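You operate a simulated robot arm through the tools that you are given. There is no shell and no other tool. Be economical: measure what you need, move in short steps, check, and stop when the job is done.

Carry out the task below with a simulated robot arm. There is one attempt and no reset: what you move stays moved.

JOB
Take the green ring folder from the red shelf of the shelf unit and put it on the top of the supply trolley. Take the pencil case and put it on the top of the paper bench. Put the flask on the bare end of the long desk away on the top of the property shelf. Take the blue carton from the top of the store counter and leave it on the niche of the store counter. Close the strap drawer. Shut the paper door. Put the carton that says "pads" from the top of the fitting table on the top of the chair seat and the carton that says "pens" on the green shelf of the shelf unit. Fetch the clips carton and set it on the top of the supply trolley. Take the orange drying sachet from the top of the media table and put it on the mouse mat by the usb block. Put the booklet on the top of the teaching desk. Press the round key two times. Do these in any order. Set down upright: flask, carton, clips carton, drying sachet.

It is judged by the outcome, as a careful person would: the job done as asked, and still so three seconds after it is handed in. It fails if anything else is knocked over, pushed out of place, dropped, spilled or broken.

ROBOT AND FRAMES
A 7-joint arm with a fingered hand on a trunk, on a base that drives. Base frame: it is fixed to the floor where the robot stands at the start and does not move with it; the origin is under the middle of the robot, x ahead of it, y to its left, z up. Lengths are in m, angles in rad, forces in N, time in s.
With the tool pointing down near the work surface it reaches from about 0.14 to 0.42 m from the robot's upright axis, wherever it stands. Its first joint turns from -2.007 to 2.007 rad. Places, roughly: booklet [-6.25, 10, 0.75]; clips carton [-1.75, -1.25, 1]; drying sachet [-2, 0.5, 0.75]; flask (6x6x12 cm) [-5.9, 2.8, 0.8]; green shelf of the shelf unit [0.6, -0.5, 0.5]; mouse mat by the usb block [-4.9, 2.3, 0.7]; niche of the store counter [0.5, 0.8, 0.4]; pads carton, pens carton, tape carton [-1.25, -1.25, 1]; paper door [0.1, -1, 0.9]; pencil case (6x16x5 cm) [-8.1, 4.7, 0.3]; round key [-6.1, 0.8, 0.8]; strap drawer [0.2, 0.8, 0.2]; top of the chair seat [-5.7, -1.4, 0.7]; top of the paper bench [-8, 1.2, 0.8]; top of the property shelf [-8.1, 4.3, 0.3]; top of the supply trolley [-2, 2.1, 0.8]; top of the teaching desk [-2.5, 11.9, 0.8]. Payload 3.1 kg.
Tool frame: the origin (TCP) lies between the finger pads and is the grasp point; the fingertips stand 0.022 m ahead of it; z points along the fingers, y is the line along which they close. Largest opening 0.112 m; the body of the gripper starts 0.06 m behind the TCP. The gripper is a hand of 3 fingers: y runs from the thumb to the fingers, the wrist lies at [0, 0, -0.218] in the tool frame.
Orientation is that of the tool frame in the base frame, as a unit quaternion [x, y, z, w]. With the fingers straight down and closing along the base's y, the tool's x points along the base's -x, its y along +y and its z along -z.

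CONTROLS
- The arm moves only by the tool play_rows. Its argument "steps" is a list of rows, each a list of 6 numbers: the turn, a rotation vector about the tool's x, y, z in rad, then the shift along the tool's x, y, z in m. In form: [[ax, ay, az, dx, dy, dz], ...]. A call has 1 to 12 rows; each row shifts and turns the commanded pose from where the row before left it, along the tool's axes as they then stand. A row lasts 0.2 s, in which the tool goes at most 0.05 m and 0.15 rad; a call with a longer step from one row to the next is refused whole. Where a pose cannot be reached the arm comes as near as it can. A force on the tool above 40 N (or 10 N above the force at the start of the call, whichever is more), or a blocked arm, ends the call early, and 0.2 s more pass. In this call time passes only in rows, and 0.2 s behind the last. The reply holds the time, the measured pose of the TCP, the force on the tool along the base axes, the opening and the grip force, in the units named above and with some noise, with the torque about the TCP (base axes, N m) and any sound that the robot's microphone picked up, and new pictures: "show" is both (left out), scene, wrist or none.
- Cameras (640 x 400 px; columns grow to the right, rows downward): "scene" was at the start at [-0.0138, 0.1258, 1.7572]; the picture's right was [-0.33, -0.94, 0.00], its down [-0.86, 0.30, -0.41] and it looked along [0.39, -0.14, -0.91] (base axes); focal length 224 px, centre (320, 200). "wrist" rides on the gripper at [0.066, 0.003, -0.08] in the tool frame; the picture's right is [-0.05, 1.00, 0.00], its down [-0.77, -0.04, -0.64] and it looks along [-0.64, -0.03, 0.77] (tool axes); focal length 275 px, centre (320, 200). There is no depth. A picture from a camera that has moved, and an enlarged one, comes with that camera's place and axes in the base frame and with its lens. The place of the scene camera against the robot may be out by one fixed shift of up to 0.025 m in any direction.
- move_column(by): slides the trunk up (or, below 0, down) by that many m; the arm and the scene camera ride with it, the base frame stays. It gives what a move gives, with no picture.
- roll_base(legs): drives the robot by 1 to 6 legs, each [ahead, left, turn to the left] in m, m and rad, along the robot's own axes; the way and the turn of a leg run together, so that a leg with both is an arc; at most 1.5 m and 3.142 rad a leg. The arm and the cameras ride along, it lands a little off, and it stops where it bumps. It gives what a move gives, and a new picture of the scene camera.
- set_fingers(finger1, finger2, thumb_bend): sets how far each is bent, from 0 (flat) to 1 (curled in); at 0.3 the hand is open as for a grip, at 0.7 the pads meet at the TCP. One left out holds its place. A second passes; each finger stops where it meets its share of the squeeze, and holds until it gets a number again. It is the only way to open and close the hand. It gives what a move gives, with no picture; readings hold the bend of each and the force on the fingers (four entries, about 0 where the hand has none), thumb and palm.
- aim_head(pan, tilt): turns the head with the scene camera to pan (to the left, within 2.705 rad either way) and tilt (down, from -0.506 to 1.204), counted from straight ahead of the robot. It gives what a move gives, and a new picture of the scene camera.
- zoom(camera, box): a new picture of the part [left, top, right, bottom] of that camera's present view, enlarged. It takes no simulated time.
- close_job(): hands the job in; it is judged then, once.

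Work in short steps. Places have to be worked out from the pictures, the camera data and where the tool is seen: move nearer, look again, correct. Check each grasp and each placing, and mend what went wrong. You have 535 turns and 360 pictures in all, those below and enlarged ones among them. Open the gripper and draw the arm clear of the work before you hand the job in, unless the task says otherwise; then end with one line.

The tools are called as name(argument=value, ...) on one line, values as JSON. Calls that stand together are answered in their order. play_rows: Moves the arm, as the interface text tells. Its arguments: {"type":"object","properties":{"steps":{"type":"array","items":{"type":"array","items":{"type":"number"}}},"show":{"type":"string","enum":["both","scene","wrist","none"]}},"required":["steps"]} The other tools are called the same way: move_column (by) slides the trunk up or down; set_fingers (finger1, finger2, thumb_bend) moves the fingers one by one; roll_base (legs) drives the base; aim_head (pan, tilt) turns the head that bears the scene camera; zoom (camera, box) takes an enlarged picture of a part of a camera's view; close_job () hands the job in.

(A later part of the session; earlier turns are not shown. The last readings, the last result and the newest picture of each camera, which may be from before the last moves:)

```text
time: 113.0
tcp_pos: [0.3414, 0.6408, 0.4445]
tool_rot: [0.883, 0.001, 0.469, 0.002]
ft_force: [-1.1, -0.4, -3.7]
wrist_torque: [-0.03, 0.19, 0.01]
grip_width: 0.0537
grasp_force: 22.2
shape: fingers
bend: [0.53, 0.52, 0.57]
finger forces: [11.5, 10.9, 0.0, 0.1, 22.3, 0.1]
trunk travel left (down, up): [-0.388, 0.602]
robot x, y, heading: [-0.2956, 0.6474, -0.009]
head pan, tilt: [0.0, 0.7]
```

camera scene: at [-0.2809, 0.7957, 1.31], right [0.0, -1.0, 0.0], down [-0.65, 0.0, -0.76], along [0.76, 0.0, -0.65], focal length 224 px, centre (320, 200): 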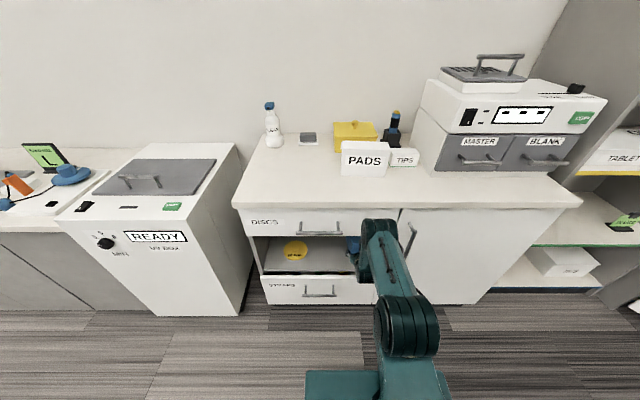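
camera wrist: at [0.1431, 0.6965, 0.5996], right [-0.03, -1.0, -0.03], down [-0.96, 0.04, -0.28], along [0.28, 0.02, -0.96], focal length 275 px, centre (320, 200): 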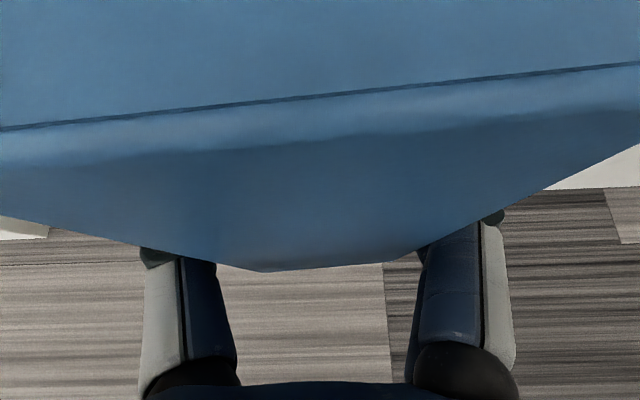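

move_column(by=-0.01)

move_column(by=-0.008)

play_rows(steps=[[0, 0, 0, 0, 0, 0.001]], show="wrist")

```text
time: 113.6
tcp_pos: [0.3405, 0.641, 0.4332]
tool_rot: [0.883, 0.0, 0.47, 0.002]
ft_force: [0.1, -0.3, -3.2]
wrist_torque: [0.01, 0.18, -0.01]
grip_width: 0.0537
grasp_force: 22.2
shape: fingers
bend: [0.53, 0.52, 0.57]
finger forces: [11.4, 10.8, 0.0, 0.0, 22.3, 0.0]
trunk travel left (down, up): [-0.378, 0.612]
robot x, y, heading: [-0.2934, 0.6494, -0.003]
head pan, tilt: [0.0, 0.7]
```

```text
time: 114.1
tcp_pos: [0.3417, 0.6407, 0.4267]
tool_rot: [0.882, -0.001, 0.471, 0.003]
ft_force: [2.1, -0.5, 3.3]
wrist_torque: [-0.13, -0.07, 0.03]
grip_width: 0.0541
grasp_force: 25.1
shape: fingers
bend: [0.53, 0.52, 0.57]
finger forces: [12.4, 15.0, 0.0, 0.0, 22.3, 0.0]
trunk travel left (down, up): [-0.37, 0.62]
robot x, y, heading: [-0.2945, 0.6483, -0.002]
head pan, tilt: [0.0, 0.7]
```

```text
time: 114.5
tcp_pos: [0.3426, 0.6419, 0.4263]
tool_rot: [0.882, 0.0, 0.471, 0.002]
ft_force: [0.4, -0.2, 6.7]
wrist_torque: [-0.27, -0.08, 0.01]
grip_width: 0.0539
grasp_force: 26.7
shape: fingers
bend: [0.53, 0.52, 0.57]
finger forces: [12.9, 18.0, 0.0, 0.1, 22.1, 0.0]
trunk travel left (down, up): [-0.37, 0.62]
robot x, y, heading: [-0.2974, 0.6486, -0.003]
head pan, tilt: [0.0, 0.7]
camera wrist: at [0.3114, 0.6371, 0.5257], right [-0.03, -1.0, -0.03], down [-0.96, 0.04, -0.29], along [0.29, 0.03, -0.96], focal length 275 px, centre (320, 200)
```

wrist: 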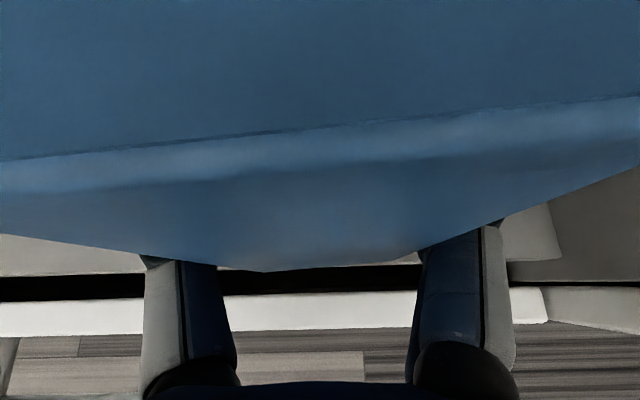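

The carton touches the shelf but its near end is about flush with the shelf's front edge. I lift slightly and go 3 cm further in.

move_column(by=0.01)

roll_base(legs=[[0.03, 0, 0]])

move_column(by=-0.011)

play_rows(steps=[[0, 0, 0, 0, 0, 0.001]], show="wrist")

```text
time: 115.1
tcp_pos: [0.341, 0.6401, 0.4337]
tool_rot: [0.883, 0.0, 0.469, 0.002]
ft_force: [0.0, -0.2, -3.6]
wrist_torque: [-0.02, 0.18, 0.01]
grip_width: 0.0535
grasp_force: 22.1
shape: fingers
bend: [0.53, 0.52, 0.57]
finger forces: [11.6, 10.5, 0.0, 0.0, 22.0, 0.0]
trunk travel left (down, up): [-0.38, 0.61]
robot x, y, heading: [-0.2974, 0.6532, -0.005]
head pan, tilt: [0.0, 0.7]
```

```text
time: 115.9
tcp_pos: [0.3704, 0.6414, 0.4341]
tool_rot: [0.883, 0.001, 0.469, 0.002]
ft_force: [0.4, 0.5, -3.3]
wrist_torque: [0.0, 0.2, 0.0]
grip_width: 0.0539
grasp_force: 21.8
shape: fingers
bend: [0.53, 0.52, 0.57]
finger forces: [11.5, 10.4, 0.0, 0.1, 22.0, 0.0]
trunk travel left (down, up): [-0.38, 0.61]
robot x, y, heading: [-0.2682, 0.6499, 0.002]
head pan, tilt: [0.0, 0.7]
camera scene: at [-0.2521, 0.7957, 1.245], right [0.0, -1.0, 0.0], down [-0.64, 0.0, -0.76], along [0.76, 0.0, -0.64], focal length 224 px, centre (320, 200)
```

scene: 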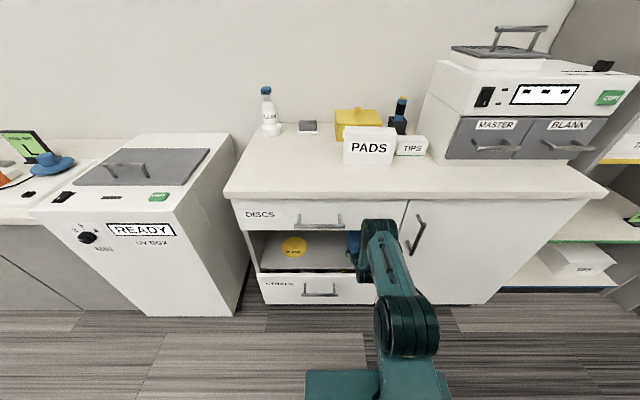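

```text
time: 116.5
tcp_pos: [0.3731, 0.641, 0.4267]
tool_rot: [0.882, 0.001, 0.472, 0.002]
ft_force: [1.5, 1.1, 9.1]
wrist_torque: [-0.38, -0.19, 0.04]
grip_width: 0.0538
grasp_force: 27.9
shape: fingers
bend: [0.53, 0.52, 0.57]
finger forces: [12.6, 20.8, 0.1, 0.0, 22.1, 0.1]
trunk travel left (down, up): [-0.369, 0.621]
robot x, y, heading: [-0.2653, 0.6531, 0.0]
head pan, tilt: [0.0, 0.7]
```

```text
time: 116.9
tcp_pos: [0.3726, 0.6425, 0.4257]
tool_rot: [0.882, 0.001, 0.472, 0.002]
ft_force: [0.7, -0.7, 12.7]
wrist_torque: [-0.54, -0.28, 0.04]
grip_width: 0.0536
grasp_force: 29.1
shape: fingers
bend: [0.53, 0.52, 0.58]
finger forces: [13.2, 23.8, 0.1, 0.0, 21.5, 0.1]
trunk travel left (down, up): [-0.369, 0.621]
robot x, y, heading: [-0.2665, 0.6486, -0.002]
head pan, tilt: [0.0, 0.7]
camera wrist: at [0.3415, 0.6385, 0.5255], right [-0.03, -1.0, -0.03], down [-0.96, 0.04, -0.29], along [0.29, 0.03, -0.96], focal length 275 px, centre (320, 200)
```

wrist: 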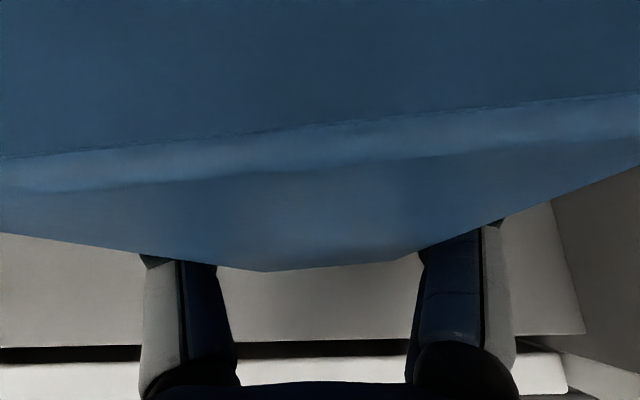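

Inside the niche and resting. Release gently.

set_fingers(finger1=0.45, finger2=0.45, thumb_bend=0.5)

set_fingers(finger1=0.35, finger2=0.35, thumb_bend=0.35)

roll_base(legs=[[-0.15, 0, 0]])

zoom(camera="scene", box=[270, 200, 410, 320])

```text
time: 117.9
tcp_pos: [0.3705, 0.6426, 0.4263]
tool_rot: [0.882, 0.0, 0.471, 0.002]
ft_force: [3.2, 3.8, 17.0]
wrist_torque: [-0.57, -0.34, 0.19]
grip_width: 0.0642
grasp_force: 9.8
shape: fingers
bend: [0.45, 0.5, 0.49]
finger forces: [0.0, 18.0, 0.0, 0.1, 1.6, 0.0]
trunk travel left (down, up): [-0.369, 0.621]
robot x, y, heading: [-0.2667, 0.6471, 0.004]
head pan, tilt: [0.0, 0.7]
```

```text
time: 118.9
tcp_pos: [0.3713, 0.6418, 0.4241]
tool_rot: [0.883, 0.0, 0.469, 0.002]
ft_force: [0.6, 3.3, 7.0]
wrist_torque: [-0.36, -0.06, 0.03]
grip_width: 0.0972
grasp_force: 3.7
shape: fingers
bend: [0.35, 0.38, 0.35]
finger forces: [0.0, 7.4, 0.1, 0.0, 0.1, 0.1]
trunk travel left (down, up): [-0.369, 0.621]
robot x, y, heading: [-0.2642, 0.6517, -0.003]
head pan, tilt: [0.0, 0.7]
```

```text
time: 120.3
tcp_pos: [0.224, 0.6425, 0.4244]
tool_rot: [0.883, 0.001, 0.469, 0.002]
ft_force: [0.5, 0.7, 0.4]
wrist_torque: [0.01, 0.01, 0.01]
grip_width: 0.0973
grasp_force: 0.1
shape: fingers
bend: [0.35, 0.35, 0.35]
finger forces: [0.0, 0.0, 0.1, 0.0, 0.0, 0.1]
trunk travel left (down, up): [-0.369, 0.621]
robot x, y, heading: [-0.4186, 0.6494, 0.001]
head pan, tilt: [0.0, 0.7]
camera scene: at [-0.4026, 0.7955, 1.234], right [0.0, -1.0, 0.0], down [-0.64, 0.0, -0.77], along [0.77, 0.0, -0.64], focal length 224 px, centre (320, 200)
```

scene: 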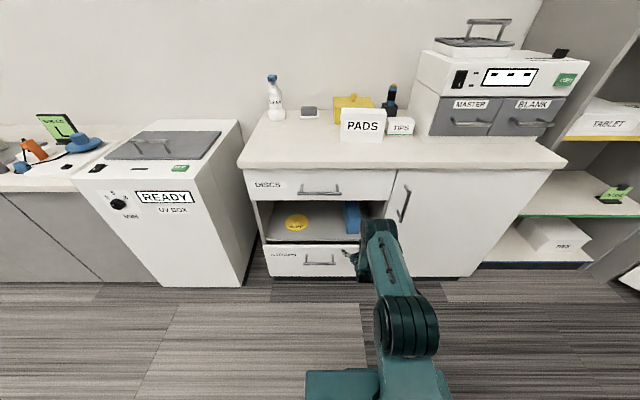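

```text
3.33 times, centred on (340, 260) of scene
camera zoom: at [-0.4026, 0.7955, 1.234], right [0.0, -1.0, 0.0], down [-0.64, 0.0, -0.77], along [0.77, 0.0, -0.64], focal length 748 px, centre (253, 0)
```

zoom: 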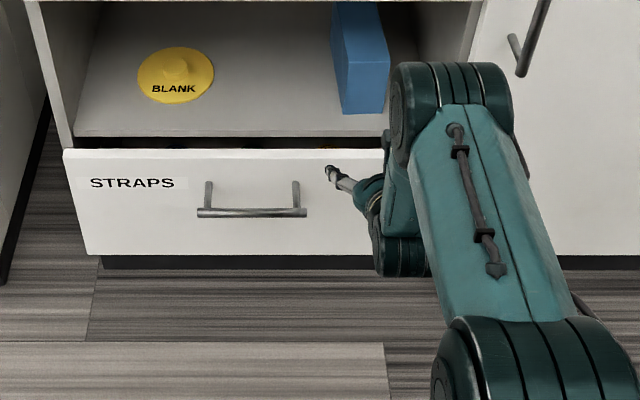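

The blue carton stands in the niche, drawer shut. Next: the shelf unit. Raise the trunk and drive right to face it.

move_column(by=0.4)

roll_base(legs=[[0.0, -0.6, 0], [0.0, -0.5, 0]])

aim_head(pan=-0.2, tilt=0.35)

```text
time: 124.1
tcp_pos: [0.2214, 0.6412, 0.8255]
tool_rot: [0.883, 0.0, 0.469, 0.002]
ft_force: [-0.8, 0.1, 0.0]
wrist_torque: [0.0, 0.02, 0.02]
grip_width: 0.0973
grasp_force: 0.0
shape: fingers
bend: [0.35, 0.35, 0.35]
finger forces: [0.0, 0.0, 0.1, 0.0, 0.0, 0.0]
trunk travel left (down, up): [-0.769, 0.221]
robot x, y, heading: [-0.4162, 0.6534, 0.001]
head pan, tilt: [0.0, 0.7]
```

```text
time: 130.0
tcp_pos: [0.2206, -0.4474, 0.8244]
tool_rot: [0.883, -0.003, 0.469, 0.004]
ft_force: [-0.4, 0.6, 0.5]
wrist_torque: [0.01, 0.01, 0.02]
grip_width: 0.0973
grasp_force: 0.0
shape: fingers
bend: [0.35, 0.35, 0.35]
finger forces: [0.0, 0.0, 0.1, 0.0, 0.0, 0.1]
trunk travel left (down, up): [-0.769, 0.221]
robot x, y, heading: [-0.417, -0.4359, 0.0]
head pan, tilt: [0.0, 0.7]
camera scene: at [-0.4024, -0.2901, 1.6341], right [0.0, -1.0, 0.0], down [-0.64, 0.0, -0.76], along [0.76, 0.0, -0.64], focal length 224 px, centre (320, 200)
```

scene: 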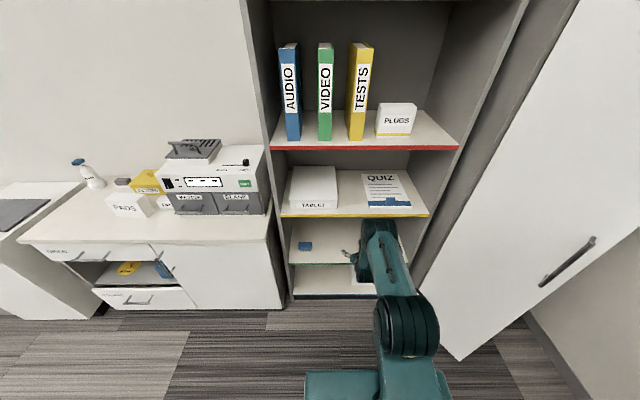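

```text
time: 130.8
tcp_pos: [0.2206, -0.4466, 0.8238]
tool_rot: [0.883, -0.001, 0.469, 0.003]
ft_force: [-0.9, -0.1, 0.3]
wrist_torque: [-0.03, 0.03, 0.0]
grip_width: 0.0973
grasp_force: 0.1
shape: fingers
bend: [0.35, 0.35, 0.35]
finger forces: [0.0, 0.0, 0.0, 0.0, 0.0, 0.0]
trunk travel left (down, up): [-0.769, 0.221]
robot x, y, heading: [-0.4198, -0.4397, -0.005]
head pan, tilt: [-0.201, 0.351]
camera scene: at [-0.3962, -0.3079, 1.6653], right [-0.2, -0.98, 0.0], down [-0.34, 0.07, -0.94], along [0.92, -0.19, -0.34], focal length 224 px, centre (320, 200)
```

scene: 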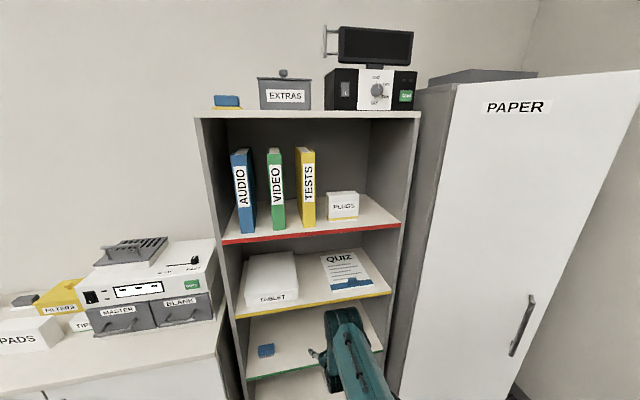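

I take a second view at a lower height to triangulate the folder.

zoom(camera="scene", box=[190, 110, 430, 260])

move_column(by=-0.35)

zoom(camera="scene", box=[190, 50, 430, 200])

```text
2.67 times, centred on (310, 185) of scene
camera zoom: at [-0.3962, -0.3079, 1.6653], right [-0.2, -0.98, 0.0], down [-0.34, 0.07, -0.94], along [0.92, -0.19, -0.34], focal length 598 px, centre (347, 240)
```

zoom: 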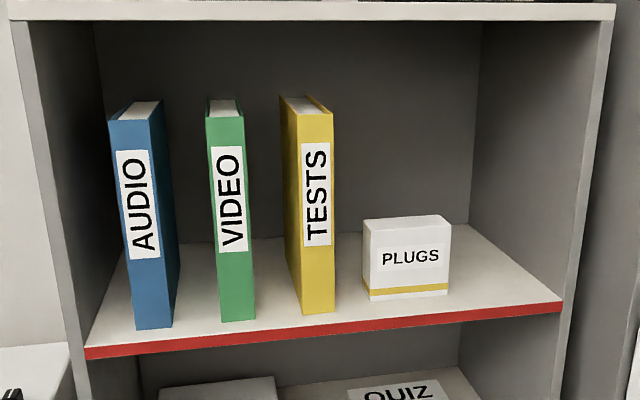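

```text
time: 134.2
tcp_pos: [0.2218, -0.446, 0.4748]
tool_rot: [0.883, -0.002, 0.47, 0.003]
ft_force: [0.4, -0.1, -0.2]
wrist_torque: [-0.02, -0.04, 0.04]
grip_width: 0.0973
grasp_force: 0.1
shape: fingers
bend: [0.35, 0.35, 0.35]
finger forces: [0.0, 0.0, 0.0, 0.1, 0.0, 0.0]
trunk travel left (down, up): [-0.419, 0.571]
robot x, y, heading: [-0.4174, -0.4311, -0.003]
head pan, tilt: [-0.201, 0.351]
```

```text
2.67 times, centred on (310, 125) of scene
camera zoom: at [-0.3963, -0.3081, 1.3154], right [-0.2, -0.98, 0.0], down [-0.34, 0.07, -0.94], along [0.92, -0.19, -0.34], focal length 598 px, centre (347, 400)
```

zoom: 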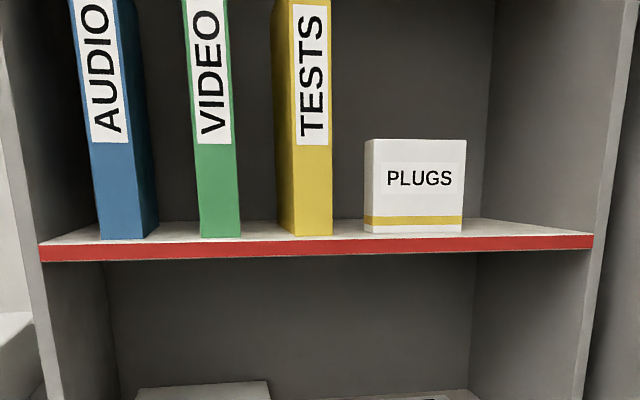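

Folder VIDEO: spine at x≈0.42, y −0.335…−0.286, standing on the red shelf (z≈1.25), 0.30 tall. I raise the trunk fully, level the tool, and lift the hand to z≈1.38.

move_column(by=0.4)

move_column(by=0.17)

play_rows(steps=[[0, 0.145, 0, 0, 0, -0.03], [0, 0.145, 0, 0, 0, -0.03], [0, 0.145, 0, 0, 0, -0.03], [0, 0.145, 0, 0, 0, -0.03], [0, 0, 0, 0.04, 0, -0.01], [0, 0, 0, 0.04, 0, 0], [0, 0, 0, 0.04, 0, 0], [0, 0, 0, 0.04, 0, 0], [0, 0, 0, 0.04, 0, 0]], show="wrist")

```text
time: 138.1
tcp_pos: [0.2224, -0.4468, 0.8731]
tool_rot: [0.883, -0.002, 0.469, 0.003]
ft_force: [0.8, -0.3, -0.4]
wrist_torque: [-0.02, -0.03, -0.04]
grip_width: 0.0974
grasp_force: 0.1
shape: fingers
bend: [0.35, 0.35, 0.35]
finger forces: [0.0, 0.0, 0.0, 0.0, 0.1, 0.1]
trunk travel left (down, up): [-0.819, 0.171]
robot x, y, heading: [-0.4185, -0.4363, -0.009]
head pan, tilt: [-0.201, 0.351]
```

```text
time: 140.0
tcp_pos: [0.2216, -0.4467, 1.0449]
tool_rot: [0.883, -0.002, 0.469, 0.004]
ft_force: [0.1, 0.4, 0.3]
wrist_torque: [-0.02, -0.01, 0.02]
grip_width: 0.0973
grasp_force: 0.0
shape: fingers
bend: [0.35, 0.35, 0.35]
finger forces: [0.0, 0.1, 0.0, 0.0, 0.0, 0.0]
trunk travel left (down, up): [-0.989, 0.001]
robot x, y, heading: [-0.4166, -0.4362, -0.002]
head pan, tilt: [-0.201, 0.351]
```

```text
time: 142.0
tcp_pos: [0.1319, -0.4451, 1.2846]
tool_rot: [0.732, -0.007, 0.681, 0.0]
ft_force: [-0.7, 0.2, 0.7]
wrist_torque: [-0.01, -0.03, 0.0]
grip_width: 0.098
grasp_force: 0.0
shape: fingers
bend: [0.35, 0.35, 0.35]
finger forces: [0.0, 0.0, 0.0, 0.0, 0.0, 0.1]
out of reach, approached as far as the arm can: row 4
trunk travel left (down, up): [-0.989, 0.001]
robot x, y, heading: [-0.4159, -0.4404, -0.003]
head pan, tilt: [-0.201, 0.351]
camera wrist: at [0.0565, -0.4485, 1.3565], right [-0.01, -1.0, -0.06], down [-0.69, 0.05, -0.72], along [0.72, 0.03, -0.69], focal length 275 px, centre (320, 200)
```

wrist: 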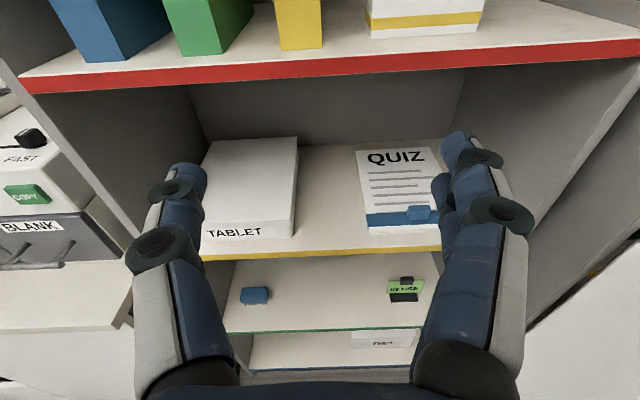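

play_rows(steps=[[0, 0.072, 0, 0.03, 0, 0], [0, 0, 0, 0.03, 0, 0], [0, 0, 0, 0.03, 0, 0]], show="none")

roll_base(legs=[[0.0, 0.135, 0.003]])

play_rows(steps=[[0, 0, 0, 0, 0, 0.001]], show="wrist")

```text
time: 142.8
tcp_pos: [0.1372, -0.449, 1.3753]
tool_rot: [0.708, -0.007, 0.706, -0.002]
ft_force: [0.1, 0.2, -0.2]
wrist_torque: [0.0, -0.01, -0.02]
grip_width: 0.0979
grasp_force: 0.0
shape: fingers
bend: [0.35, 0.35, 0.35]
finger forces: [0.0, 0.1, 0.1, 0.0, 0.0, 0.0]
trunk travel left (down, up): [-0.989, 0.001]
robot x, y, heading: [-0.4194, -0.4368, -0.004]
head pan, tilt: [-0.201, 0.351]
```

```text
time: 144.1
tcp_pos: [0.1382, -0.3169, 1.3741]
tool_rot: [0.708, -0.008, 0.706, -0.001]
ft_force: [-0.6, -0.6, 0.9]
wrist_torque: [0.04, -0.01, 0.03]
grip_width: 0.098
grasp_force: 0.0
shape: fingers
bend: [0.35, 0.35, 0.35]
finger forces: [0.1, 0.0, 0.0, 0.0, 0.0, 0.0]
trunk travel left (down, up): [-0.989, 0.001]
robot x, y, heading: [-0.4152, -0.3, -0.006]
head pan, tilt: [-0.201, 0.351]
camera scene: at [-0.3953, -0.1772, 1.8856], right [-0.21, -0.98, 0.0], down [-0.34, 0.07, -0.94], along [0.92, -0.19, -0.34], focal length 224 px, centre (320, 200)
```

scene: 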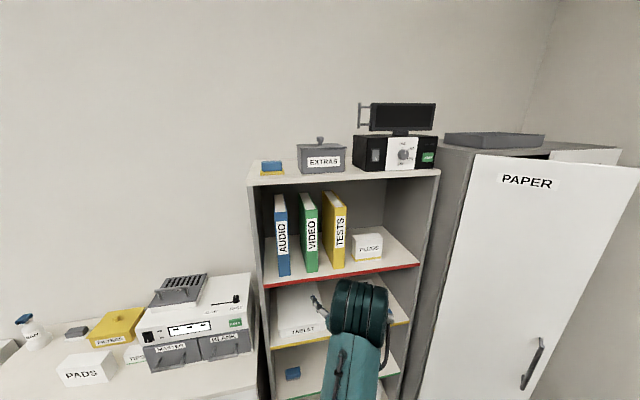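

```text
time: 144.5
tcp_pos: [0.1414, -0.317, 1.3733]
tool_rot: [0.708, -0.008, 0.706, 0.001]
ft_force: [-0.2, 0.5, 0.1]
wrist_torque: [-0.02, -0.01, 0.0]
grip_width: 0.0978
grasp_force: 0.1
shape: fingers
bend: [0.35, 0.35, 0.35]
finger forces: [0.1, 0.0, 0.1, 0.0, 0.0, 0.1]
trunk travel left (down, up): [-0.989, 0.001]
robot x, y, heading: [-0.4178, -0.3032, -0.011]
head pan, tilt: [-0.201, 0.351]
camera wrist: at [0.0597, -0.3212, 1.4401], right [-0.01, -1.0, -0.06], down [-0.64, 0.05, -0.77], along [0.77, 0.03, -0.64], focal length 275 px, centre (320, 200)
```

wrist: 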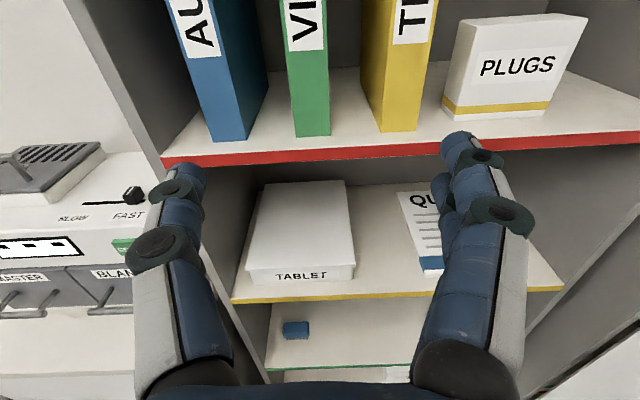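

roll_base(legs=[[0.23, 0.012, 0.008]])

play_rows(steps=[[0, 0, 0, 0, 0, 0.001]], show="wrist")

```text
time: 146.2
tcp_pos: [0.3687, -0.3, 1.3754]
tool_rot: [0.708, -0.003, 0.707, -0.003]
ft_force: [-0.6, 0.1, 0.4]
wrist_torque: [0.0, -0.01, 0.01]
grip_width: 0.0979
grasp_force: 0.0
shape: fingers
bend: [0.35, 0.35, 0.35]
finger forces: [0.0, 0.0, 0.2, 0.0, 0.0, 0.0]
trunk travel left (down, up): [-0.989, 0.001]
robot x, y, heading: [-0.1893, -0.2926, 0.002]
head pan, tilt: [-0.201, 0.351]
camera scene: at [-0.1688, -0.1629, 1.8854], right [-0.2, -0.98, 0.0], down [-0.34, 0.07, -0.94], along [0.92, -0.18, -0.34], focal length 224 px, centre (320, 200)
```

scene: 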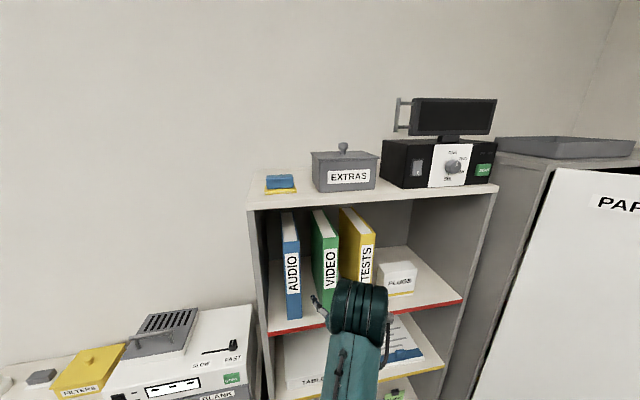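

```text
time: 146.6
tcp_pos: [0.3702, -0.2976, 1.3742]
tool_rot: [0.708, -0.004, 0.706, -0.003]
ft_force: [0.5, -0.5, 0.2]
wrist_torque: [0.04, -0.02, 0.0]
grip_width: 0.0975
grasp_force: 0.1
shape: fingers
bend: [0.35, 0.35, 0.35]
finger forces: [0.1, 0.0, 0.1, 0.0, 0.0, 0.1]
trunk travel left (down, up): [-0.989, 0.001]
robot x, y, heading: [-0.1892, -0.2926, 0.006]
head pan, tilt: [-0.201, 0.351]
camera wrist: at [0.2891, -0.303, 1.4402], right [0.0, -1.0, -0.06], down [-0.64, 0.04, -0.77], along [0.77, 0.04, -0.64], focal length 275 px, centre (320, 200)
```

wrist: 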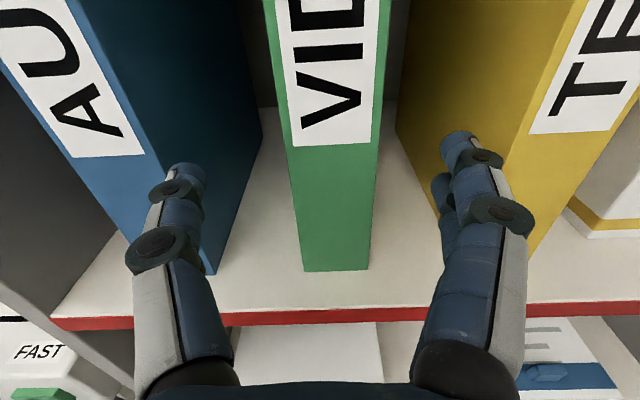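

Fingers straddle VIDEO well. Small shift right, open fully, advance 10 cm and grip.

set_fingers(finger1=0.3, finger2=0.3, thumb_bend=0.3)

play_rows(steps=[[0, 0, 0, 0, 0.008, 0], [0, 0, 0, 0, 0, 0.03], [0, 0, 0, 0, 0, 0.03], [0, 0, 0, 0, 0, 0.03], [0, 0, 0, 0, 0, 0.013]], show="wrist")

```text
time: 147.6
tcp_pos: [0.3696, -0.2994, 1.3728]
tool_rot: [0.708, -0.004, 0.706, -0.003]
ft_force: [-1.0, -1.1, 0.2]
wrist_torque: [-0.02, 0.02, -0.01]
grip_width: 0.1112
grasp_force: 0.0
shape: fingers
bend: [0.3, 0.3, 0.3]
finger forces: [0.1, 0.1, 0.0, 0.0, 0.0, 0.0]
trunk travel left (down, up): [-0.989, 0.001]
robot x, y, heading: [-0.1871, -0.2905, 0.002]
head pan, tilt: [-0.201, 0.351]
```

```text
time: 148.8
tcp_pos: [0.4716, -0.3079, 1.3712]
tool_rot: [0.708, -0.004, 0.706, -0.003]
ft_force: [-1.0, 1.1, 0.3]
wrist_torque: [0.02, -0.01, 0.01]
grip_width: 0.1115
grasp_force: 0.2
shape: fingers
bend: [0.3, 0.3, 0.3]
finger forces: [0.1, 0.0, 0.0, 0.0, 0.9, 0.1]
trunk travel left (down, up): [-0.989, 0.001]
robot x, y, heading: [-0.1843, -0.2888, 0.001]
head pan, tilt: [-0.201, 0.351]
camera wrist: at [0.3913, -0.3131, 1.438], right [0.0, -1.0, -0.06], down [-0.64, 0.04, -0.77], along [0.77, 0.04, -0.64], focal length 275 px, centre (320, 200)
```

wrist: 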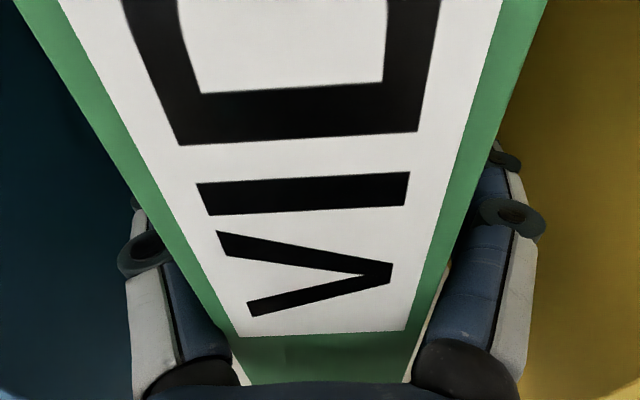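

set_fingers(finger1=0.8, finger2=0.8, thumb_bend=0.8)

play_rows(steps=[[0, 0, 0, 0.01, 0, 0], [0, 0, 0, 0.01, 0, 0]], show="wrist")

```text
time: 149.8
tcp_pos: [0.473, -0.3093, 1.372]
tool_rot: [0.708, -0.004, 0.706, -0.004]
ft_force: [0.4, -0.6, 0.7]
wrist_torque: [-0.01, 0.01, 0.16]
grip_width: 0.0443
grasp_force: 34.1
shape: fingers
bend: [0.57, 0.57, 0.61]
finger forces: [16.5, 17.5, 0.1, 0.1, 34.2, 0.0]
trunk travel left (down, up): [-0.989, 0.001]
robot x, y, heading: [-0.1899, -0.29, 0.005]
head pan, tilt: [-0.201, 0.351]
```

```text
time: 150.4
tcp_pos: [0.4724, -0.308, 1.392]
tool_rot: [0.709, -0.003, 0.706, -0.003]
ft_force: [-0.2, -0.6, -3.7]
wrist_torque: [0.0, 0.3, -0.02]
grip_width: 0.0442
grasp_force: 33.7
shape: fingers
bend: [0.57, 0.57, 0.61]
finger forces: [16.4, 17.8, 0.0, 0.1, 33.6, 0.0]
trunk travel left (down, up): [-0.989, 0.001]
robot x, y, heading: [-0.1864, -0.2935, 0.005]
head pan, tilt: [-0.201, 0.351]
camera wrist: at [0.3917, -0.3122, 1.4584], right [0.0, -1.0, -0.06], down [-0.64, 0.04, -0.77], along [0.77, 0.03, -0.64], focal length 275 px, centre (320, 200)
```

wrist: 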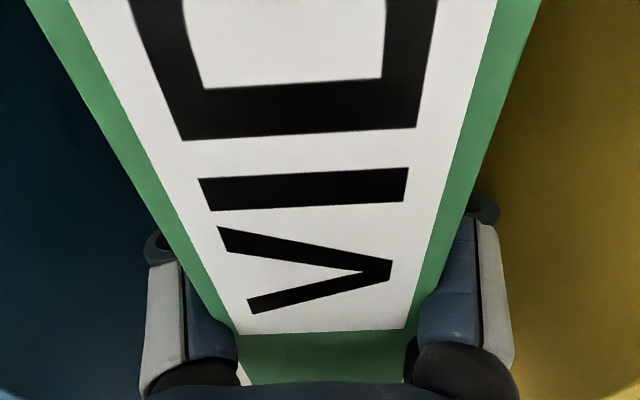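

Folder lifted and steady (3.7 N). Back out of the shelf with it.

roll_base(legs=[[-0.3, 0, 0]])

aim_head(pan=2.4, tilt=0.5)

aim_head(pan=-2.6, tilt=0.5)

```text
time: 152.5
tcp_pos: [0.178, -0.3105, 1.391]
tool_rot: [0.709, -0.006, 0.705, -0.001]
ft_force: [0.3, -0.9, -5.2]
wrist_torque: [-0.03, 0.34, -0.01]
grip_width: 0.0441
grasp_force: 33.7
shape: fingers
bend: [0.57, 0.57, 0.61]
finger forces: [16.4, 17.8, 0.0, 0.0, 33.6, 0.1]
trunk travel left (down, up): [-0.989, 0.001]
robot x, y, heading: [-0.4855, -0.2895, -0.0]
head pan, tilt: [-0.201, 0.351]
camera scene: at [-0.4608, -0.1636, 1.8853], right [-0.2, -0.98, 0.0], down [-0.34, 0.07, -0.94], along [0.92, -0.19, -0.35], focal length 224 px, centre (320, 200)
```

scene: 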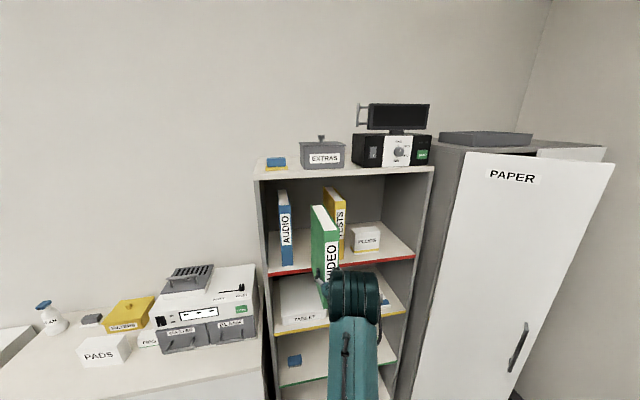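

```text
time: 154.8
tcp_pos: [0.1756, -0.3116, 1.3928]
tool_rot: [0.709, -0.006, 0.705, -0.002]
ft_force: [0.2, 0.9, -4.8]
wrist_torque: [0.0, 0.35, -0.01]
grip_width: 0.0443
grasp_force: 34.0
shape: fingers
bend: [0.57, 0.57, 0.61]
finger forces: [16.4, 17.8, 0.0, 0.0, 33.6, 0.1]
trunk travel left (down, up): [-0.989, 0.001]
robot x, y, heading: [-0.4847, -0.2898, -0.001]
head pan, tilt: [2.4, 0.499]
camera scene: at [-0.621, -0.0834, 1.8718], right [0.68, 0.74, 0.0], down [0.35, -0.32, -0.88], along [-0.65, 0.59, -0.48], focal length 224 px, centre (320, 200)
```

scene: 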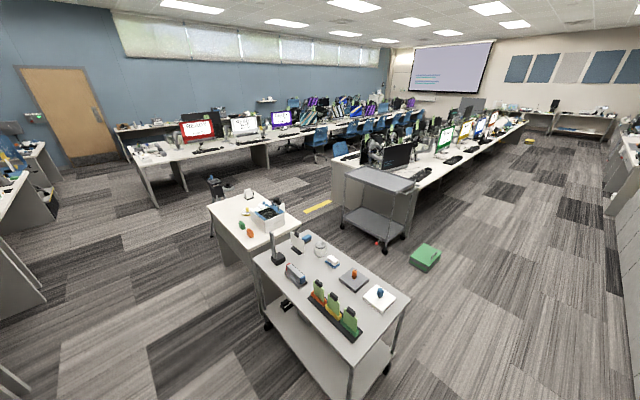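

```text
time: 158.7
tcp_pos: [0.1765, -0.3108, 1.3923]
tool_rot: [0.709, -0.006, 0.705, -0.001]
ft_force: [0.9, -0.7, -5.4]
wrist_torque: [0.02, 0.36, 0.02]
grip_width: 0.0441
grasp_force: 33.3
shape: fingers
bend: [0.57, 0.57, 0.61]
finger forces: [16.3, 17.8, 0.0, 0.1, 33.6, 0.1]
trunk travel left (down, up): [-0.989, 0.001]
robot x, y, heading: [-0.4902, -0.2897, -0.004]
head pan, tilt: [-2.601, 0.499]
camera scene: at [-0.632, -0.1918, 1.8718], right [-0.51, 0.86, 0.0], down [0.41, 0.25, -0.88], along [-0.75, -0.45, -0.48], focal length 224 px, centre (320, 200)
```

scene: 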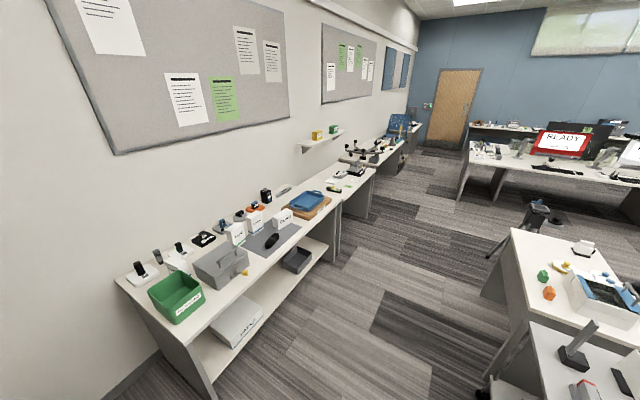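

Cart with seat tags occupies x −1.8…−0.9, y 0.35…0.9. I turn left and drive up the corridor toward the supply trolley, then look again.

roll_base(legs=[[0, 0, 1.571], [1.5, 0, 0]])

aim_head(pan=0.9, tilt=0.7)

```text
time: 170.0
tcp_pos: [-0.5158, 1.8596, 1.392]
tool_rot: [-0.498, -0.504, -0.491, 0.507]
ft_force: [-0.4, 0.1, -4.7]
wrist_torque: [-0.35, 0.01, 0.01]
grip_width: 0.0442
grasp_force: 30.5
shape: fingers
bend: [0.57, 0.57, 0.61]
finger forces: [14.9, 16.1, 0.0, 0.0, 30.4, 0.1]
trunk travel left (down, up): [-0.989, 0.001]
robot x, y, heading: [-0.517, 1.1959, 1.598]
head pan, tilt: [-2.601, 0.499]
camera scene: at [-0.631, 1.0511, 1.8718], right [-0.84, -0.54, 0.0], down [-0.26, 0.4, -0.88], along [0.47, -0.74, -0.48], focal length 224 px, centre (320, 200)
```

scene: 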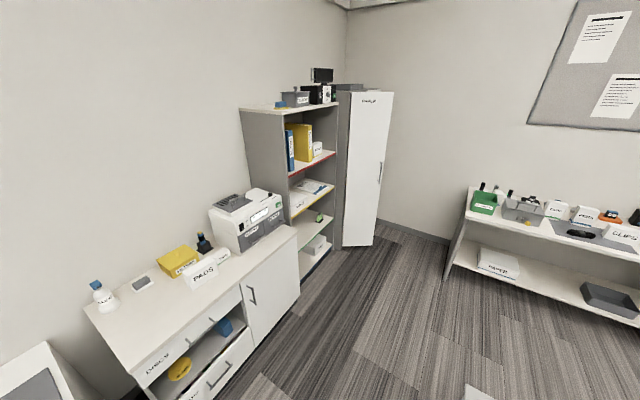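

```text
time: 172.9
tcp_pos: [-0.5163, 1.8603, 1.3916]
tool_rot: [-0.498, -0.504, -0.491, 0.507]
ft_force: [0.5, 0.0, -4.3]
wrist_torque: [-0.33, 0.02, -0.03]
grip_width: 0.0443
grasp_force: 31.1
shape: fingers
bend: [0.57, 0.57, 0.61]
finger forces: [14.9, 16.1, 0.0, 0.0, 30.5, 0.1]
trunk travel left (down, up): [-0.989, 0.001]
robot x, y, heading: [-0.5183, 1.1978, 1.599]
head pan, tilt: [0.901, 0.7]
camera scene: at [-0.748, 1.1791, 1.854], right [0.6, 0.8, 0.0], down [0.52, -0.39, -0.76], along [-0.61, 0.46, -0.64], focal length 224 px, centre (320, 200)
```

scene: 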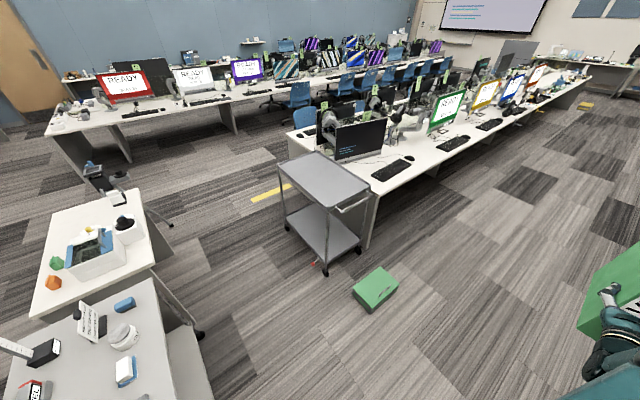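

Trolley top spans about x −2.36…−1.69, y 1.93…2.40. I strafe left to stand south of it.

roll_base(legs=[[0.05, 0.8, -0.027], [0, 0.82, 0]])

aim_head(pan=0.0, tilt=0.8)

```text
time: 181.1
tcp_pos: [-2.0873, 1.9104, 1.3916]
tool_rot: [0.507, 0.495, 0.5, -0.498]
ft_force: [0.3, 0.0, -5.0]
wrist_torque: [-0.31, -0.02, -0.02]
grip_width: 0.0439
grasp_force: 30.4
shape: fingers
bend: [0.57, 0.57, 0.62]
finger forces: [14.8, 16.1, 0.1, 0.1, 30.3, 0.0]
trunk travel left (down, up): [-0.989, 0.001]
robot x, y, heading: [-2.1164, 1.2505, 1.562]
head pan, tilt: [0.901, 0.7]
camera scene: at [-2.3436, 1.2384, 1.8541], right [0.63, 0.78, 0.0], down [0.5, -0.4, -0.76], along [-0.6, 0.48, -0.64], focal length 224 px, centre (320, 200)
```

scene: 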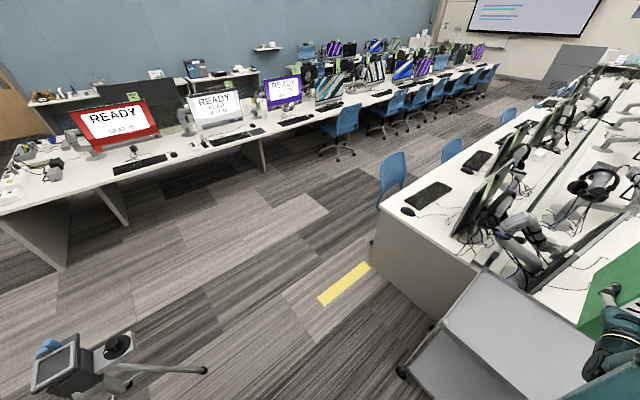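

```text
time: 182.2
tcp_pos: [-2.09, 1.9115, 1.3911]
tool_rot: [0.507, 0.496, 0.499, -0.499]
ft_force: [0.5, -0.2, -4.5]
wrist_torque: [-0.31, -0.03, 0.0]
grip_width: 0.0441
grasp_force: 30.9
shape: fingers
bend: [0.57, 0.57, 0.62]
finger forces: [14.9, 16.1, 0.0, 0.1, 30.3, 0.1]
trunk travel left (down, up): [-0.989, 0.001]
robot x, y, heading: [-2.1154, 1.2501, 1.56]
head pan, tilt: [0.0, 0.799]
camera scene: at [-2.2777, 1.2658, 1.8457], right [1.0, -0.01, 0.0], down [-0.01, -0.72, -0.7], along [0.01, 0.7, -0.72], focal length 224 px, centre (320, 200)
```

scene: 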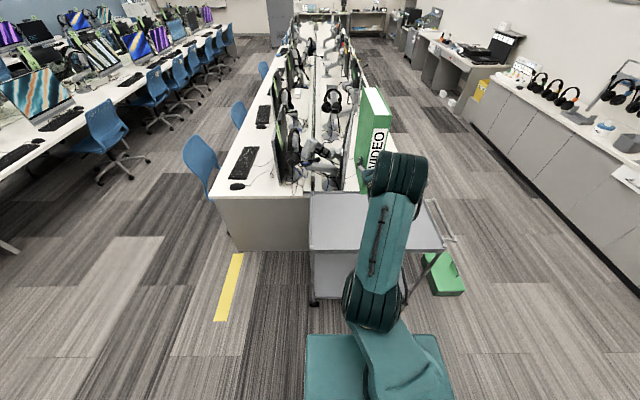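

zoom(camera="scene", box=[290, 160, 470, 310])

roll_base(legs=[[0.18, 0.04, 0.01]])

move_column(by=-0.4)

aim_head(pan=-0.1, tilt=0.9)

```text
2.67 times, centred on (380, 235) of scene
camera zoom: at [-2.2777, 1.2658, 1.8457], right [1.0, -0.01, 0.0], down [-0.01, -0.72, -0.7], along [0.01, 0.7, -0.72], focal length 598 px, centre (160, 107)
```

zoom: 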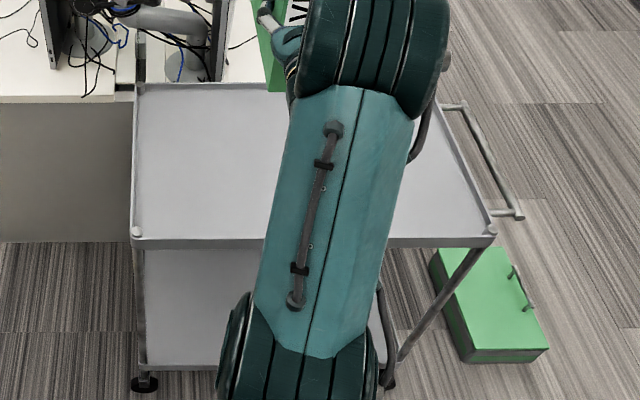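

```text
time: 183.8
tcp_pos: [-2.129, 2.093, 1.3924]
tool_rot: [0.506, 0.496, 0.5, -0.499]
ft_force: [-0.5, 0.4, -3.2]
wrist_torque: [-0.35, 0.0, 0.04]
grip_width: 0.0442
grasp_force: 30.8
shape: fingers
bend: [0.57, 0.57, 0.62]
finger forces: [14.9, 16.2, 0.0, 0.2, 30.3, 0.0]
trunk travel left (down, up): [-0.989, 0.001]
robot x, y, heading: [-2.1539, 1.4371, 1.567]
head pan, tilt: [0.0, 0.799]
camera scene: at [-2.3156, 1.4464, 1.8458], right [1.0, 0.0, 0.0], down [0.0, -0.72, -0.7], along [0.0, 0.7, -0.72], focal length 224 px, centre (320, 200)
```

scene: 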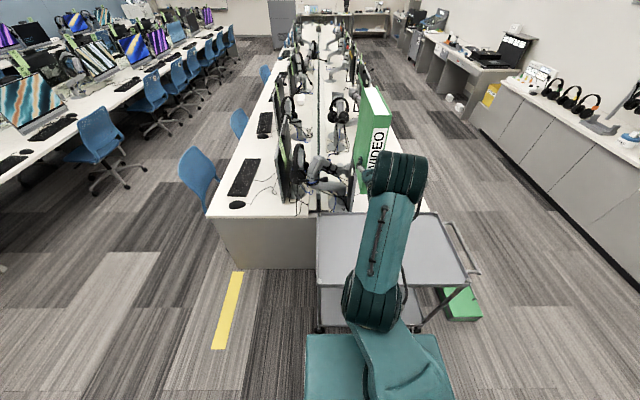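

```text
time: 187.6
tcp_pos: [-2.13, 2.095, 0.9921]
tool_rot: [0.505, 0.497, 0.498, -0.5]
ft_force: [-0.2, 0.5, -4.4]
wrist_torque: [-0.31, 0.0, 0.0]
grip_width: 0.044
grasp_force: 30.9
shape: fingers
bend: [0.57, 0.57, 0.62]
finger forces: [14.8, 16.2, 0.1, 0.0, 30.3, 0.0]
trunk travel left (down, up): [-0.589, 0.401]
robot x, y, heading: [-2.1545, 1.4333, 1.569]
head pan, tilt: [0.0, 0.799]
```

```text
time: 188.3
tcp_pos: [-2.1299, 2.095, 0.993]
tool_rot: [0.506, 0.496, 0.499, -0.499]
ft_force: [1.1, 0.2, -4.6]
wrist_torque: [-0.31, -0.01, -0.02]
grip_width: 0.0442
grasp_force: 30.6
shape: fingers
bend: [0.57, 0.57, 0.62]
finger forces: [14.9, 16.1, 0.0, 0.0, 30.2, 0.1]
trunk travel left (down, up): [-0.589, 0.401]
robot x, y, heading: [-2.1525, 1.4342, 1.571]
head pan, tilt: [-0.099, 0.901]
camera scene: at [-2.3087, 1.4434, 1.4379], right [0.99, -0.1, 0.0], down [-0.08, -0.78, -0.62], along [0.06, 0.62, -0.78], focal length 224 px, centre (320, 200)
```

scene: 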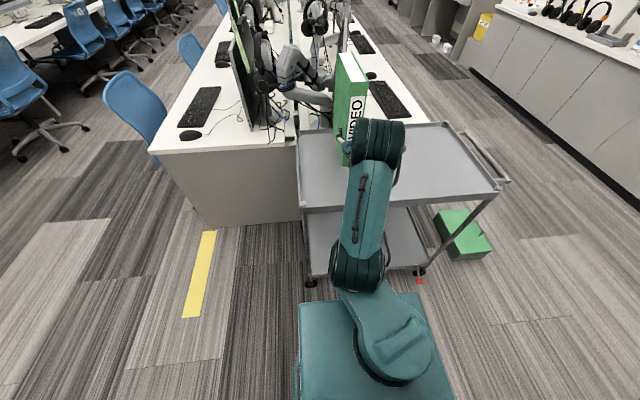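

move_column(by=-0.06)

move_column(by=-0.012)

move_column(by=-0.01)

```text
time: 189.3
tcp_pos: [-2.1297, 2.0925, 0.9398]
tool_rot: [0.501, 0.493, 0.503, -0.503]
ft_force: [-2.6, 5.1, 30.7]
wrist_torque: [0.13, -0.05, 0.04]
grip_width: 0.0442
grasp_force: 27.5
shape: fingers
bend: [0.57, 0.57, 0.61]
finger forces: [13.0, 13.8, 0.0, 0.1, 28.7, 0.0]
trunk travel left (down, up): [-0.529, 0.461]
robot x, y, heading: [-2.1518, 1.4318, 1.571]
head pan, tilt: [-0.099, 0.901]
```

```text
time: 189.9
tcp_pos: [-2.1301, 2.0899, 0.9258]
tool_rot: [-0.502, -0.493, -0.503, 0.503]
ft_force: [0.5, -0.1, 33.8]
wrist_torque: [0.38, 0.01, 0.07]
grip_width: 0.0439
grasp_force: 25.0
shape: fingers
bend: [0.57, 0.57, 0.62]
finger forces: [12.2, 12.8, 0.1, 0.0, 24.9, 0.0]
trunk travel left (down, up): [-0.517, 0.473]
robot x, y, heading: [-2.153, 1.4324, 1.567]
head pan, tilt: [-0.099, 0.901]
```

```text
time: 190.5
tcp_pos: [-2.1296, 2.0903, 0.9166]
tool_rot: [-0.502, -0.493, -0.502, 0.503]
ft_force: [0.3, -1.6, 33.0]
wrist_torque: [0.39, -0.01, 0.09]
grip_width: 0.0441
grasp_force: 24.3
shape: fingers
bend: [0.57, 0.57, 0.62]
finger forces: [12.2, 12.7, 0.1, 0.1, 24.8, 0.1]
trunk travel left (down, up): [-0.507, 0.483]
robot x, y, heading: [-2.1506, 1.4333, 1.569]
head pan, tilt: [-0.099, 0.901]
```

Contact was made (surface ≈0.82). I ease up 1 cm and check it stands before releasing.

move_column(by=0.006)

zoom(camera="scene", box=[260, 20, 440, 180])

```text
time: 191.0
tcp_pos: [-2.1295, 2.0921, 0.9164]
tool_rot: [0.504, 0.497, 0.499, -0.499]
ft_force: [-0.2, -5.8, 13.4]
wrist_torque: [0.55, 0.04, 0.12]
grip_width: 0.0442
grasp_force: 25.5
shape: fingers
bend: [0.57, 0.57, 0.62]
finger forces: [12.6, 12.9, 0.1, 0.0, 25.5, 0.0]
trunk travel left (down, up): [-0.513, 0.477]
robot x, y, heading: [-2.153, 1.4313, 1.567]
head pan, tilt: [-0.099, 0.901]
```

```text
2.50 times, centred on (350, 100) of scene
camera zoom: at [-2.3089, 1.4384, 1.3617], right [0.99, -0.1, 0.0], down [-0.08, -0.78, -0.62], along [0.06, 0.62, -0.78], focal length 561 px, centre (245, 450)
```

zoom: 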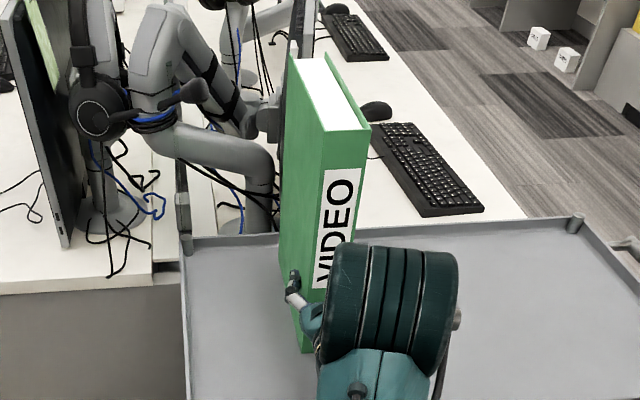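

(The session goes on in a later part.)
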